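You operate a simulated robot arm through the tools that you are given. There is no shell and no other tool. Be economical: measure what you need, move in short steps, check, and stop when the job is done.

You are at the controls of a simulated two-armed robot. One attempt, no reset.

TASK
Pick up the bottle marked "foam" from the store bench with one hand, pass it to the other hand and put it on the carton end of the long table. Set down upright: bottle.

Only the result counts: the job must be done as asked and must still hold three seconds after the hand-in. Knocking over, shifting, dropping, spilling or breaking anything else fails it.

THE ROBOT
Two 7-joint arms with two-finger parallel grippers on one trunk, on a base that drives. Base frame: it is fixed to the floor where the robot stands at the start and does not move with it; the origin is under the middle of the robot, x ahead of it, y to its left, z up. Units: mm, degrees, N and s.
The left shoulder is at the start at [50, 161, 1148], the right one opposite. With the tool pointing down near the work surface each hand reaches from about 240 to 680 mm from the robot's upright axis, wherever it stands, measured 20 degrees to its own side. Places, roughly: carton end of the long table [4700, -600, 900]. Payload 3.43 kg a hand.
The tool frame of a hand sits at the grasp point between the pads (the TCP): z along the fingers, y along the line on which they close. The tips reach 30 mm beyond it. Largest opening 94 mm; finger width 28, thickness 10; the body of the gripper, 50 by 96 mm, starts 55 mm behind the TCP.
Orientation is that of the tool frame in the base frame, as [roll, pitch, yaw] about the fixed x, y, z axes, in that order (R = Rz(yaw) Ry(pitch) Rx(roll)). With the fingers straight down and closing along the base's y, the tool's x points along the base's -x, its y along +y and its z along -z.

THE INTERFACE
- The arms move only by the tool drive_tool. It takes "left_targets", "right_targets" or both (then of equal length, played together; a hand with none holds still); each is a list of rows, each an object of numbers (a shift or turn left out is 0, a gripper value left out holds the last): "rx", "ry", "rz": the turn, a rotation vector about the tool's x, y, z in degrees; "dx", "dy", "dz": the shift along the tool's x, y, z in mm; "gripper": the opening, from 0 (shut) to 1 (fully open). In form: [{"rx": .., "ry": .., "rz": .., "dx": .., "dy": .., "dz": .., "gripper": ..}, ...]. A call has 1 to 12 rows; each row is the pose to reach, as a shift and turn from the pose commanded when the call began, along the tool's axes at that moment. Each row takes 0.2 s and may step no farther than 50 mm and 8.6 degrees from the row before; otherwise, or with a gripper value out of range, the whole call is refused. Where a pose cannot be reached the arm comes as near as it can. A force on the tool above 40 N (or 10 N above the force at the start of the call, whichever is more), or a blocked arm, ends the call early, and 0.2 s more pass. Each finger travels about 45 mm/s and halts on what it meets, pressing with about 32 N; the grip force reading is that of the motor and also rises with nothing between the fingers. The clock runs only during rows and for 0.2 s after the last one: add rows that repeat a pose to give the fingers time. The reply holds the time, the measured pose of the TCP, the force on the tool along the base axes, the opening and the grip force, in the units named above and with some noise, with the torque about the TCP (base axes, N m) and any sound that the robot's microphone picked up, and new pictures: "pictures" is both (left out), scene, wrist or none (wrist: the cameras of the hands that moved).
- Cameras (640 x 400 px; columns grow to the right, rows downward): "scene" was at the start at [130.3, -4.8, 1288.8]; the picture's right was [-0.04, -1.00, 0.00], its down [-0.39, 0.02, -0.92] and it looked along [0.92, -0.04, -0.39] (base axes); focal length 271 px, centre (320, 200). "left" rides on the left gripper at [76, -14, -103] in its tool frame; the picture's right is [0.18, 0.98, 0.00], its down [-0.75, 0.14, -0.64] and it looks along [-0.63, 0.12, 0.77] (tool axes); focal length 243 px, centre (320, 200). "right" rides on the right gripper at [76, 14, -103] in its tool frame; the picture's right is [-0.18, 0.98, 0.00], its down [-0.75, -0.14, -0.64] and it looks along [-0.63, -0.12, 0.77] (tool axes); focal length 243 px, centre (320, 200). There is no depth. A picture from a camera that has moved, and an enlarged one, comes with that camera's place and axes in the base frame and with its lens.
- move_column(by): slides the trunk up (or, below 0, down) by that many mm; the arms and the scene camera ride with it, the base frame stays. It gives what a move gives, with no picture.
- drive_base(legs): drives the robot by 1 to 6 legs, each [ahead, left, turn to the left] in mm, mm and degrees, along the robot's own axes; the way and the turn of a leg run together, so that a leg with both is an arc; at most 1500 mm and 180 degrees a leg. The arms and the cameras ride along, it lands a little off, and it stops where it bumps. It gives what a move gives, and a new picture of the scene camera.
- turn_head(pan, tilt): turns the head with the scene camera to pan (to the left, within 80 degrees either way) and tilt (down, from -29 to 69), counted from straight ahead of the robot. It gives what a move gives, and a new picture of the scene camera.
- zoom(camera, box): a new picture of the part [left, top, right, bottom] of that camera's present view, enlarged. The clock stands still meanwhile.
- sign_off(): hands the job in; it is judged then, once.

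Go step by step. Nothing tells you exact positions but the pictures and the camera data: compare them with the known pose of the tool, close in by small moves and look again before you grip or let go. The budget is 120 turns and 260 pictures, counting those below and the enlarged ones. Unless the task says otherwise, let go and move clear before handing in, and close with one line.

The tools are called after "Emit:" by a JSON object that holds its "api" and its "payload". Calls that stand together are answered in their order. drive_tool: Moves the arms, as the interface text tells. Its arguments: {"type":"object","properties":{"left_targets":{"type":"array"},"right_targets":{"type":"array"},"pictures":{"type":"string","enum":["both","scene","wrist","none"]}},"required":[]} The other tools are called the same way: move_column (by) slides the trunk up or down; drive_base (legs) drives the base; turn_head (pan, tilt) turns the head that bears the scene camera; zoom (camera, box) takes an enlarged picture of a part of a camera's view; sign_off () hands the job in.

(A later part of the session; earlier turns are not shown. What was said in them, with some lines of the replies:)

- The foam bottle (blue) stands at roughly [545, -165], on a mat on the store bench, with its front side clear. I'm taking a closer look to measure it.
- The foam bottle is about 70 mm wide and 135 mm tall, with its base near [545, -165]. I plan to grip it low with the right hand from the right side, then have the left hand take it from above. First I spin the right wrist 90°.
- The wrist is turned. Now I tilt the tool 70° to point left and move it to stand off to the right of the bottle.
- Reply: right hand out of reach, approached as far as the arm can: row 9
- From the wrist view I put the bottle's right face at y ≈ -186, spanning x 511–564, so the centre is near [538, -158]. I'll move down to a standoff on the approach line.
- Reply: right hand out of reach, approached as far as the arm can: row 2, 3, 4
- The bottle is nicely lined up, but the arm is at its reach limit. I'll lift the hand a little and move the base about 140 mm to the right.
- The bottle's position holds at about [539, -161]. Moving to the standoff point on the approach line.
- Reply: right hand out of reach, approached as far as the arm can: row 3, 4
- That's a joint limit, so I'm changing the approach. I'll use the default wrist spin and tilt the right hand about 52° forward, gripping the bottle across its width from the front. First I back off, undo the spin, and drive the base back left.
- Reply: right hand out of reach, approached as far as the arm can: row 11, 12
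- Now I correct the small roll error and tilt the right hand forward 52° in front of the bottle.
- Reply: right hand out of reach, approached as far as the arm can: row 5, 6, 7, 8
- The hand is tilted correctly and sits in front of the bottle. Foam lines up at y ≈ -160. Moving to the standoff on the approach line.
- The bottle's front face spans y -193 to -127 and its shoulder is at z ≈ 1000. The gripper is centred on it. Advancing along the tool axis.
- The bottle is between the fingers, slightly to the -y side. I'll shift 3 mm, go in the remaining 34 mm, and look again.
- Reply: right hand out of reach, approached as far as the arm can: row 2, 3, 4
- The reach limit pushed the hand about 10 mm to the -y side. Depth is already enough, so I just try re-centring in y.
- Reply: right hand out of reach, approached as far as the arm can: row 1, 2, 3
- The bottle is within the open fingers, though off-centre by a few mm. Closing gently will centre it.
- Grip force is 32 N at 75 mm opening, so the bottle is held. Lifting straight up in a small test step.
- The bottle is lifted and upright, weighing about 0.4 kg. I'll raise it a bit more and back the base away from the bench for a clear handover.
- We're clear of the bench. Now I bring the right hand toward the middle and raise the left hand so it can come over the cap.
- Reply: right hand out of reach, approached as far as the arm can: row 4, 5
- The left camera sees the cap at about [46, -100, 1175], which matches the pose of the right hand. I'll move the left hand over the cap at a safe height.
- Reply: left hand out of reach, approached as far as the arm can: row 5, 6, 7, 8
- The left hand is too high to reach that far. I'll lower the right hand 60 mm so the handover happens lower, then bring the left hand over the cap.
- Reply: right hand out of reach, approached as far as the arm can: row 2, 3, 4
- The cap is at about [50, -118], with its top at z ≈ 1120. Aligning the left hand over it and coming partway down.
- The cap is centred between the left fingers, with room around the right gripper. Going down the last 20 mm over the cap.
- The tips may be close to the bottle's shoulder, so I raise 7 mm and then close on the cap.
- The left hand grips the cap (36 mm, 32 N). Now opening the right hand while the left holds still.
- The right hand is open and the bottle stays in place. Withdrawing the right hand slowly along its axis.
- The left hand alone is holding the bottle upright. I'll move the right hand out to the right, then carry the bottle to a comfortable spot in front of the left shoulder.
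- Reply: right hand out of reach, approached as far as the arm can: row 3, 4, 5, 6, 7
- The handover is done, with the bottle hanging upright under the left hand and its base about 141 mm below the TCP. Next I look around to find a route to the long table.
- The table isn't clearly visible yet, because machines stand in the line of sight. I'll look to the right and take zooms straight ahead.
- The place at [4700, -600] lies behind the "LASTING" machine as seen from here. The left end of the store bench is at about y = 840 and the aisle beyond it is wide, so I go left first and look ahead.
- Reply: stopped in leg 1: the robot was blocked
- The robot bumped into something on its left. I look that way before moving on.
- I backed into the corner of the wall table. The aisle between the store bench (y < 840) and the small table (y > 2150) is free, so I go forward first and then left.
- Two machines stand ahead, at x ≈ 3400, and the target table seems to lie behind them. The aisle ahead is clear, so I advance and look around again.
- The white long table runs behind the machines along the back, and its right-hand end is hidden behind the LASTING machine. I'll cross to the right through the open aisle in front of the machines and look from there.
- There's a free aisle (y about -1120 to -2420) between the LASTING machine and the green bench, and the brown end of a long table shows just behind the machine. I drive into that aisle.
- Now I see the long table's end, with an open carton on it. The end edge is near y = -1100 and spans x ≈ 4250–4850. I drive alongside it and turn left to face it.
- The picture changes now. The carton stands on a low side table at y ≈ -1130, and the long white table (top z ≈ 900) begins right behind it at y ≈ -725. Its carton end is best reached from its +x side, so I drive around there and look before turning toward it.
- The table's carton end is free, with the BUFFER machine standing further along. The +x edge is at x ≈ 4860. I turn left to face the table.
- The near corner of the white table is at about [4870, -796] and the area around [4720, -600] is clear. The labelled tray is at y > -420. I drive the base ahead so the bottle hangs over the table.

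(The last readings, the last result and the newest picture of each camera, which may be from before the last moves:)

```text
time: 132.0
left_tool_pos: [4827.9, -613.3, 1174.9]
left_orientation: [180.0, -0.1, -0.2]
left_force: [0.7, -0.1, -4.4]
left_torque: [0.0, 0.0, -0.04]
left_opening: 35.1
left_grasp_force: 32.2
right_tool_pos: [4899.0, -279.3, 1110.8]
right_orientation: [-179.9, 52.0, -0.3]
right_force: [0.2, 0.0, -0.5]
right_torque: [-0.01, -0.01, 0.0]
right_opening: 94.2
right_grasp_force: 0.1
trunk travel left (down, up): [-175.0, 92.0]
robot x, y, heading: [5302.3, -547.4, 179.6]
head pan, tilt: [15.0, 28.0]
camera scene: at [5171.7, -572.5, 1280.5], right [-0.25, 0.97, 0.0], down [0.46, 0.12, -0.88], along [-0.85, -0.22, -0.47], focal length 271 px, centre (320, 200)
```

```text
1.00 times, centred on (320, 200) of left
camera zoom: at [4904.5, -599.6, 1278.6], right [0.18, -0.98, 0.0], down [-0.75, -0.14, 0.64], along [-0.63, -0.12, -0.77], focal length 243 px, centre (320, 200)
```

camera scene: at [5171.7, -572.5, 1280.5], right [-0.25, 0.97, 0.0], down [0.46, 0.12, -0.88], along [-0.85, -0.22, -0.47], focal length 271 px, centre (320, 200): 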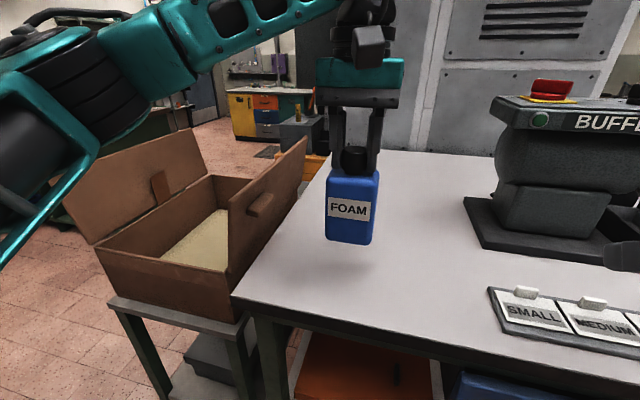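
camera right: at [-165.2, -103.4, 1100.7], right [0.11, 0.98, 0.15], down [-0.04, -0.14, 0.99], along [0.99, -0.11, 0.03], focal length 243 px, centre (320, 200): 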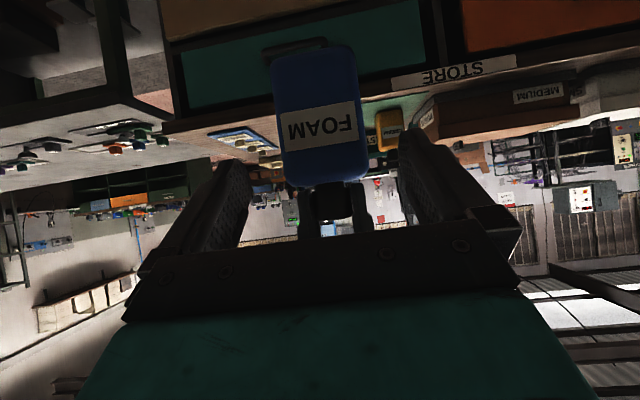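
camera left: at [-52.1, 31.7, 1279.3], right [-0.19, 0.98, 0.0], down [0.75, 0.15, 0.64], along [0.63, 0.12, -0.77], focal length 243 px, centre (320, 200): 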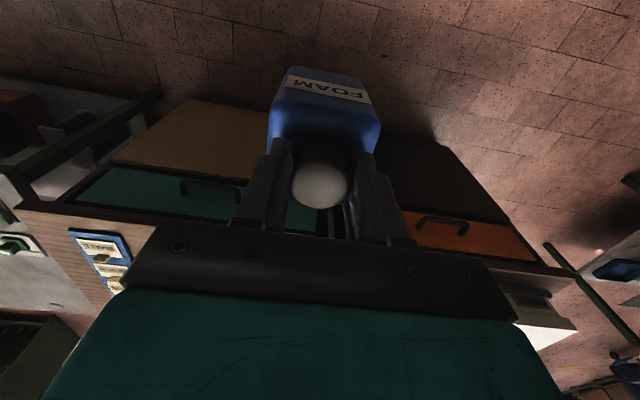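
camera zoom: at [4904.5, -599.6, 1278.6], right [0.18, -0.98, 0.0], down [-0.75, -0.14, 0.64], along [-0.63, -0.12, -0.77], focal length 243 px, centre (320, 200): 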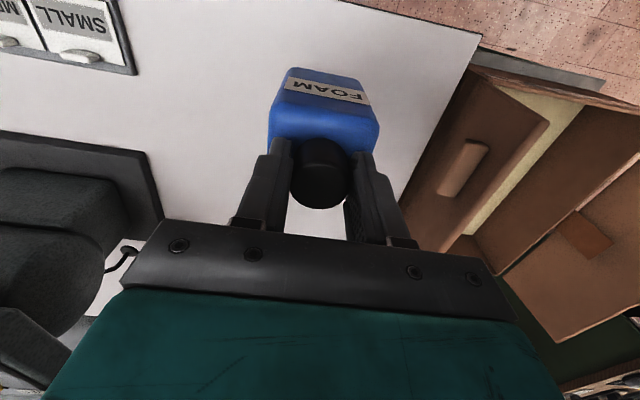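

The spot below is clear. I extend the left hand 105 mm further in and lower partway.

Emit:
{"api": "drive_tool", "payload": {"left_targets": [{"dx": -20}, {"dx": -50}, {"dx": -80}, {"dx": -105}, {"dx": -105, "dz": 30}, {"dx": -105, "dz": 60}, {"dx": -105, "dz": 90}, {"dx": -105, "dz": 100}, {"dx": -105, "dz": 100}], "pictures": "both"}}

```text
time: 134.0
left_tool_pos: [4722.7, -613.9, 1079.0]
left_orientation: [-180.0, 0.3, -0.1]
left_force: [-5.5, -1.3, 18.4]
left_torque: [0.12, 0.26, 0.0]
left_opening: 35.3
left_grasp_force: 32.1
right_tool_pos: [4901.7, -277.9, 1111.7]
right_orientation: [-179.9, 52.1, -0.3]
right_force: [-0.2, 0.2, -0.4]
right_torque: [-0.02, -0.01, 0.03]
right_opening: 94.3
right_grasp_force: 0.1
trunk travel left (down, up): [-175.0, 92.0]
robot x, y, heading: [5299.8, -552.1, 179.8]
head pan, tilt: [15.0, 28.0]
camera scene: at [5173.5, -572.7, 1281.1], right [-0.25, 0.97, 0.0], down [0.45, 0.12, -0.88], along [-0.85, -0.22, -0.47], focal length 271 px, centre (320, 200)
camera left: at [4799.9, -600.0, 1181.6], right [0.18, -0.98, 0.0], down [-0.75, -0.14, 0.65], along [-0.64, -0.12, -0.76], focal length 243 px, centre (320, 200)
```

scene: 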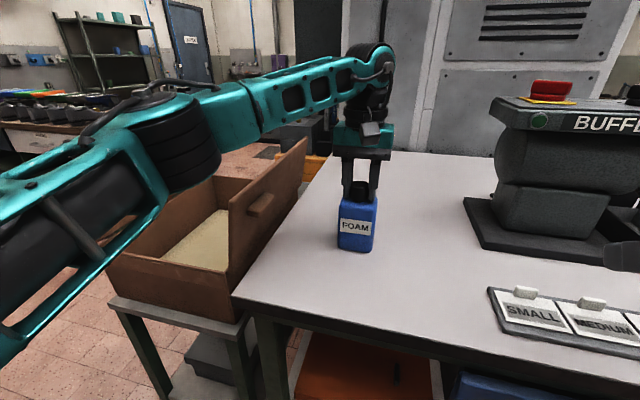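
left: 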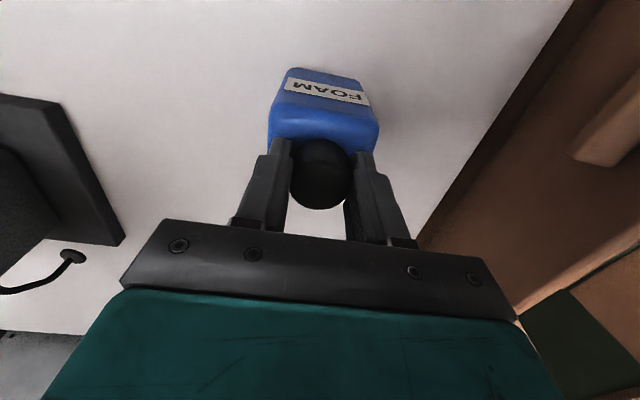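

The bottle has touched the table (+18 N), so the surface is a bit higher than estimated. I ease up a few mm to relieve the pressing before letting go.

Emit:
{"api": "drive_tool", "payload": {"left_targets": [{"dz": -2}, {"dz": -3}, {"dz": -3}], "pictures": "none"}}

Emit:
{"api": "zoom", "payload": {"camera": "scene", "box": [120, 120, 440, 320]}}

```text
time: 134.8
left_tool_pos: [4724.6, -613.6, 1078.2]
left_orientation: [-180.0, 0.0, -0.1]
left_force: [-4.6, -1.6, 10.7]
left_torque: [-0.01, 0.91, 0.1]
left_opening: 35.1
left_grasp_force: 32.3
right_tool_pos: [4902.2, -278.5, 1110.2]
right_orientation: [-179.9, 52.1, -0.2]
right_force: [-0.6, -0.4, 0.6]
right_torque: [0.02, 0.05, 0.02]
right_opening: 94.1
right_grasp_force: 0.1
trunk travel left (down, up): [-175.0, 92.0]
robot x, y, heading: [5303.4, -549.9, 179.5]
head pan, tilt: [15.0, 28.0]
```

```text
2.00 times, centred on (280, 220) of scene
camera zoom: at [5173.1, -572.7, 1280.6], right [-0.25, 0.97, 0.0], down [0.45, 0.12, -0.88], along [-0.85, -0.22, -0.47], focal length 542 px, centre (400, 160)
```

zoom: 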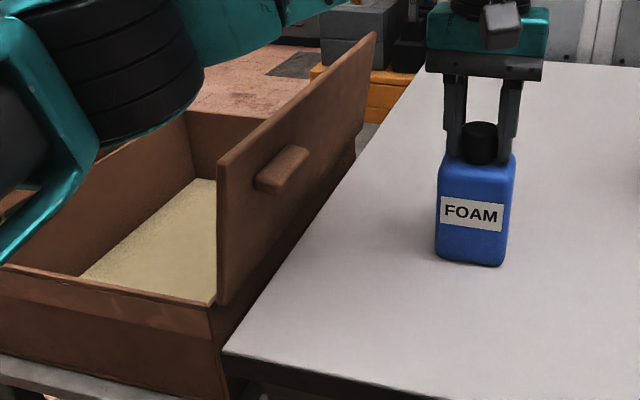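

There's still some upward and sideways load. I relieve another 2 mm and nudge along x.

Emit:
{"api": "drive_tool", "payload": {"left_targets": [{"dz": -2, "dx": -1}, {"dz": -2, "dx": -1}, {"dz": -2, "dx": -1}], "pictures": "wrist"}}

```text
time: 135.6
left_tool_pos: [4721.6, -612.8, 1078.5]
left_orientation: [180.0, -0.1, -0.2]
left_force: [0.3, 0.6, -3.9]
left_torque: [0.01, -0.04, -0.02]
left_opening: 35.4
left_grasp_force: 32.3
right_tool_pos: [4899.1, -278.6, 1110.4]
right_orientation: [-179.9, 52.0, -0.2]
right_force: [-1.1, 0.4, -0.3]
right_torque: [-0.01, 0.0, 0.0]
right_opening: 93.6
right_grasp_force: 0.0
trunk travel left (down, up): [-175.0, 92.0]
robot x, y, heading: [5304.9, -551.9, 179.4]
head pan, tilt: [15.0, 28.0]
camera left: at [4798.4, -599.3, 1183.2], right [0.18, -0.98, 0.0], down [-0.76, -0.14, 0.64], along [-0.63, -0.12, -0.77], focal length 243 px, centre (320, 200)
```

left: 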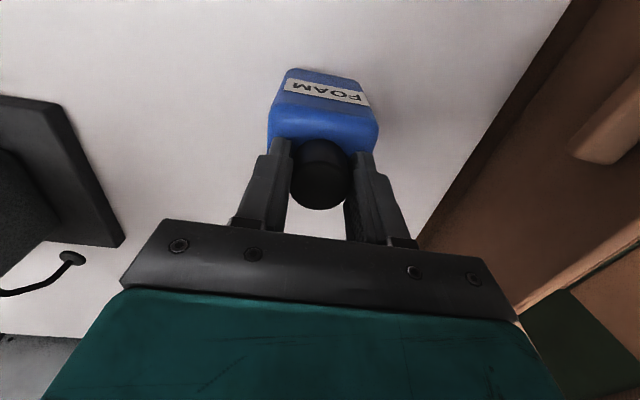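

The bottle now hangs just free of the surface. I lower 1.5 mm to a light touch and check the force.

Emit:
{"api": "drive_tool", "payload": {"left_targets": [{"dz": 0.8}, {"dz": 1.5}, {"dz": 1.5}], "pictures": "none"}}

```text
time: 136.4
left_tool_pos: [4721.1, -613.5, 1079.0]
left_orientation: [180.0, 0.0, -0.2]
left_force: [0.4, 0.5, -3.5]
left_torque: [0.0, 0.01, -0.01]
left_opening: 35.1
left_grasp_force: 32.0
right_tool_pos: [4899.7, -279.2, 1110.1]
right_orientation: [-179.9, 51.9, -0.2]
right_force: [-0.8, 0.1, -0.3]
right_torque: [0.02, -0.02, 0.02]
right_opening: 93.8
right_grasp_force: 0.0
trunk travel left (down, up): [-175.0, 92.0]
robot x, y, heading: [5303.6, -551.4, 179.8]
head pan, tilt: [15.0, 28.0]
```

Emit:
{"api": "drive_tool", "payload": {"left_targets": [{"dz": 0.8}, {"dz": 1.5}, {"dz": 1.5}], "pictures": "none"}}

```text
time: 137.2
left_tool_pos: [4722.0, -614.0, 1078.5]
left_orientation: [179.9, 0.0, -0.2]
left_force: [-0.8, -2.0, 4.9]
left_torque: [-0.17, -0.04, -0.13]
left_opening: 35.3
left_grasp_force: 31.8
right_tool_pos: [4900.3, -277.7, 1111.2]
right_orientation: [-179.9, 52.1, -0.2]
right_force: [0.0, 1.6, -0.6]
right_torque: [0.03, -0.01, -0.02]
right_opening: 93.8
right_grasp_force: 0.0
trunk travel left (down, up): [-175.0, 92.0]
robot x, y, heading: [5303.0, -548.8, 179.7]
head pan, tilt: [15.0, 28.0]
```

The contact is light, about 9 N on the base with little sideways load. Opening the left hand gently.

Emit:
{"api": "drive_tool", "payload": {"left_targets": [{"gripper": 0.42}, {"gripper": 0.48}, {"gripper": 0.55}, {"gripper": 0.65}, {"gripper": 0.75}, {"gripper": 0.75}], "pictures": "both"}}

```text
time: 138.6
left_tool_pos: [4721.6, -613.8, 1077.7]
left_orientation: [180.0, 0.0, -0.2]
left_force: [0.3, -0.4, -0.7]
left_torque: [-0.01, 0.02, -0.01]
left_opening: 70.8
left_grasp_force: 0.1
right_tool_pos: [4901.3, -278.4, 1111.3]
right_orientation: [-179.8, 52.1, -0.1]
right_force: [-0.6, 0.0, 0.7]
right_torque: [-0.02, 0.01, 0.0]
right_opening: 94.0
right_grasp_force: 0.1
trunk travel left (down, up): [-175.0, 92.0]
robot x, y, heading: [5302.4, -547.7, 179.7]
head pan, tilt: [15.0, 28.0]
camera scene: at [5172.6, -572.6, 1280.6], right [-0.25, 0.97, 0.0], down [0.45, 0.12, -0.88], along [-0.85, -0.22, -0.47], focal length 271 px, centre (320, 200)
camera left: at [4799.4, -599.3, 1181.1], right [0.18, -0.98, 0.0], down [-0.75, -0.14, 0.64], along [-0.63, -0.12, -0.77], focal length 243 px, centre (320, 200)
```

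scene: 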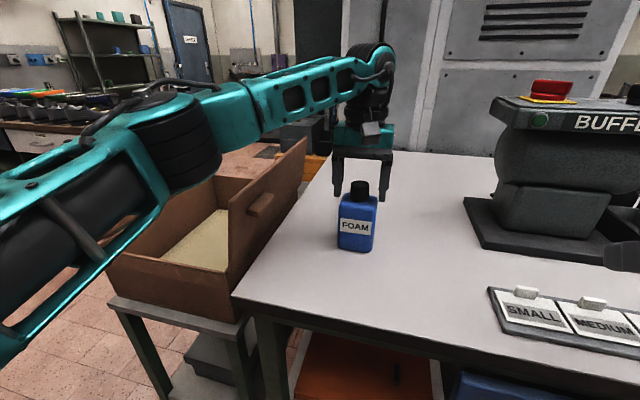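
left: 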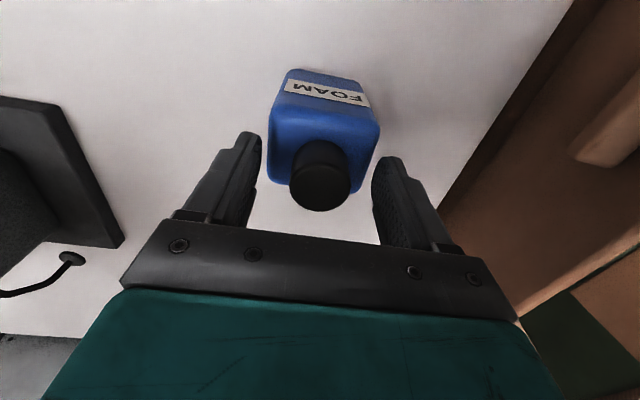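

The bottle stands upright on its own on the white table. I raise the left hand clear.

Emit:
{"api": "drive_tool", "payload": {"left_targets": [{"dz": -20}, {"dz": -50}, {"dz": -80}, {"dz": -100}, {"dz": -100, "dx": 30}, {"dz": -100, "dx": 60}, {"dz": -100, "dx": 90}, {"dz": -100, "dx": 90}], "pictures": "scene"}}

Emit:
{"api": "drive_base", "payload": {"legs": [[-250, 0, 0]]}}

```text
time: 140.4
left_tool_pos: [4812.8, -614.4, 1179.7]
left_orientation: [-179.9, 0.0, -0.2]
left_force: [-0.2, -0.3, -0.2]
left_torque: [0.0, 0.01, 0.0]
left_opening: 70.6
left_grasp_force: 0.2
right_tool_pos: [4900.2, -278.8, 1111.8]
right_orientation: [-179.9, 52.0, -0.2]
right_force: [0.3, 0.5, 0.7]
right_torque: [-0.02, 0.0, -0.02]
right_opening: 94.1
right_grasp_force: 0.0
trunk travel left (down, up): [-175.0, 92.0]
robot x, y, heading: [5301.0, -553.0, 179.6]
head pan, tilt: [15.0, 28.0]
camera scene: at [5172.5, -572.5, 1280.6], right [-0.25, 0.97, 0.0], down [0.45, 0.12, -0.88], along [-0.85, -0.22, -0.47], focal length 271 px, centre (320, 200)
```

scene: 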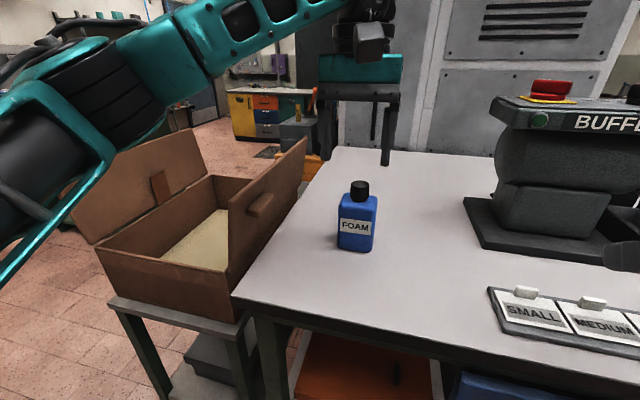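

```text
time: 142.2
left_tool_pos: [5061.0, -617.1, 1179.3]
left_orientation: [-180.0, 0.1, -0.2]
left_force: [-0.5, 0.1, 1.0]
left_torque: [0.03, -0.01, 0.0]
left_opening: 70.3
left_grasp_force: 0.0
right_tool_pos: [5149.4, -280.0, 1112.3]
right_orientation: [-180.0, 52.1, -0.4]
right_force: [0.5, 0.2, 1.0]
right_torque: [0.01, -0.02, -0.01]
right_opening: 94.1
right_grasp_force: 0.0
trunk travel left (down, up): [-175.0, 92.0]
robot x, y, heading: [5549.7, -554.3, 179.5]
head pan, tilt: [15.0, 28.0]
camera scene: at [5422.0, -574.4, 1280.7], right [-0.25, 0.97, 0.0], down [0.45, 0.12, -0.88], along [-0.86, -0.22, -0.47], focal length 271 px, centre (320, 200)
```

scene: 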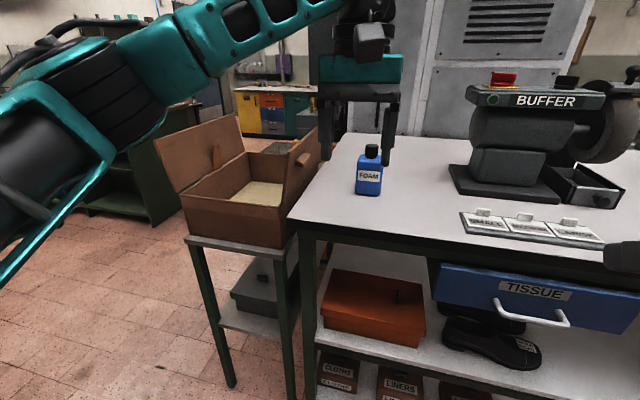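

The foam bottle stands upright at the carton end of the long table, both hands are clear of it, and nothing around it has moved. Handing in.

Emit:
{"api": "sign_off", "payload": {}}

```text
The job is handed in.
```

The foam bottle went from the right hand to the left and now stands upright on the carton end of the long table. On the way, the base bumped the wall table left of the store bench once; I saw nothing knocked over, but I couldn't see all of that table.
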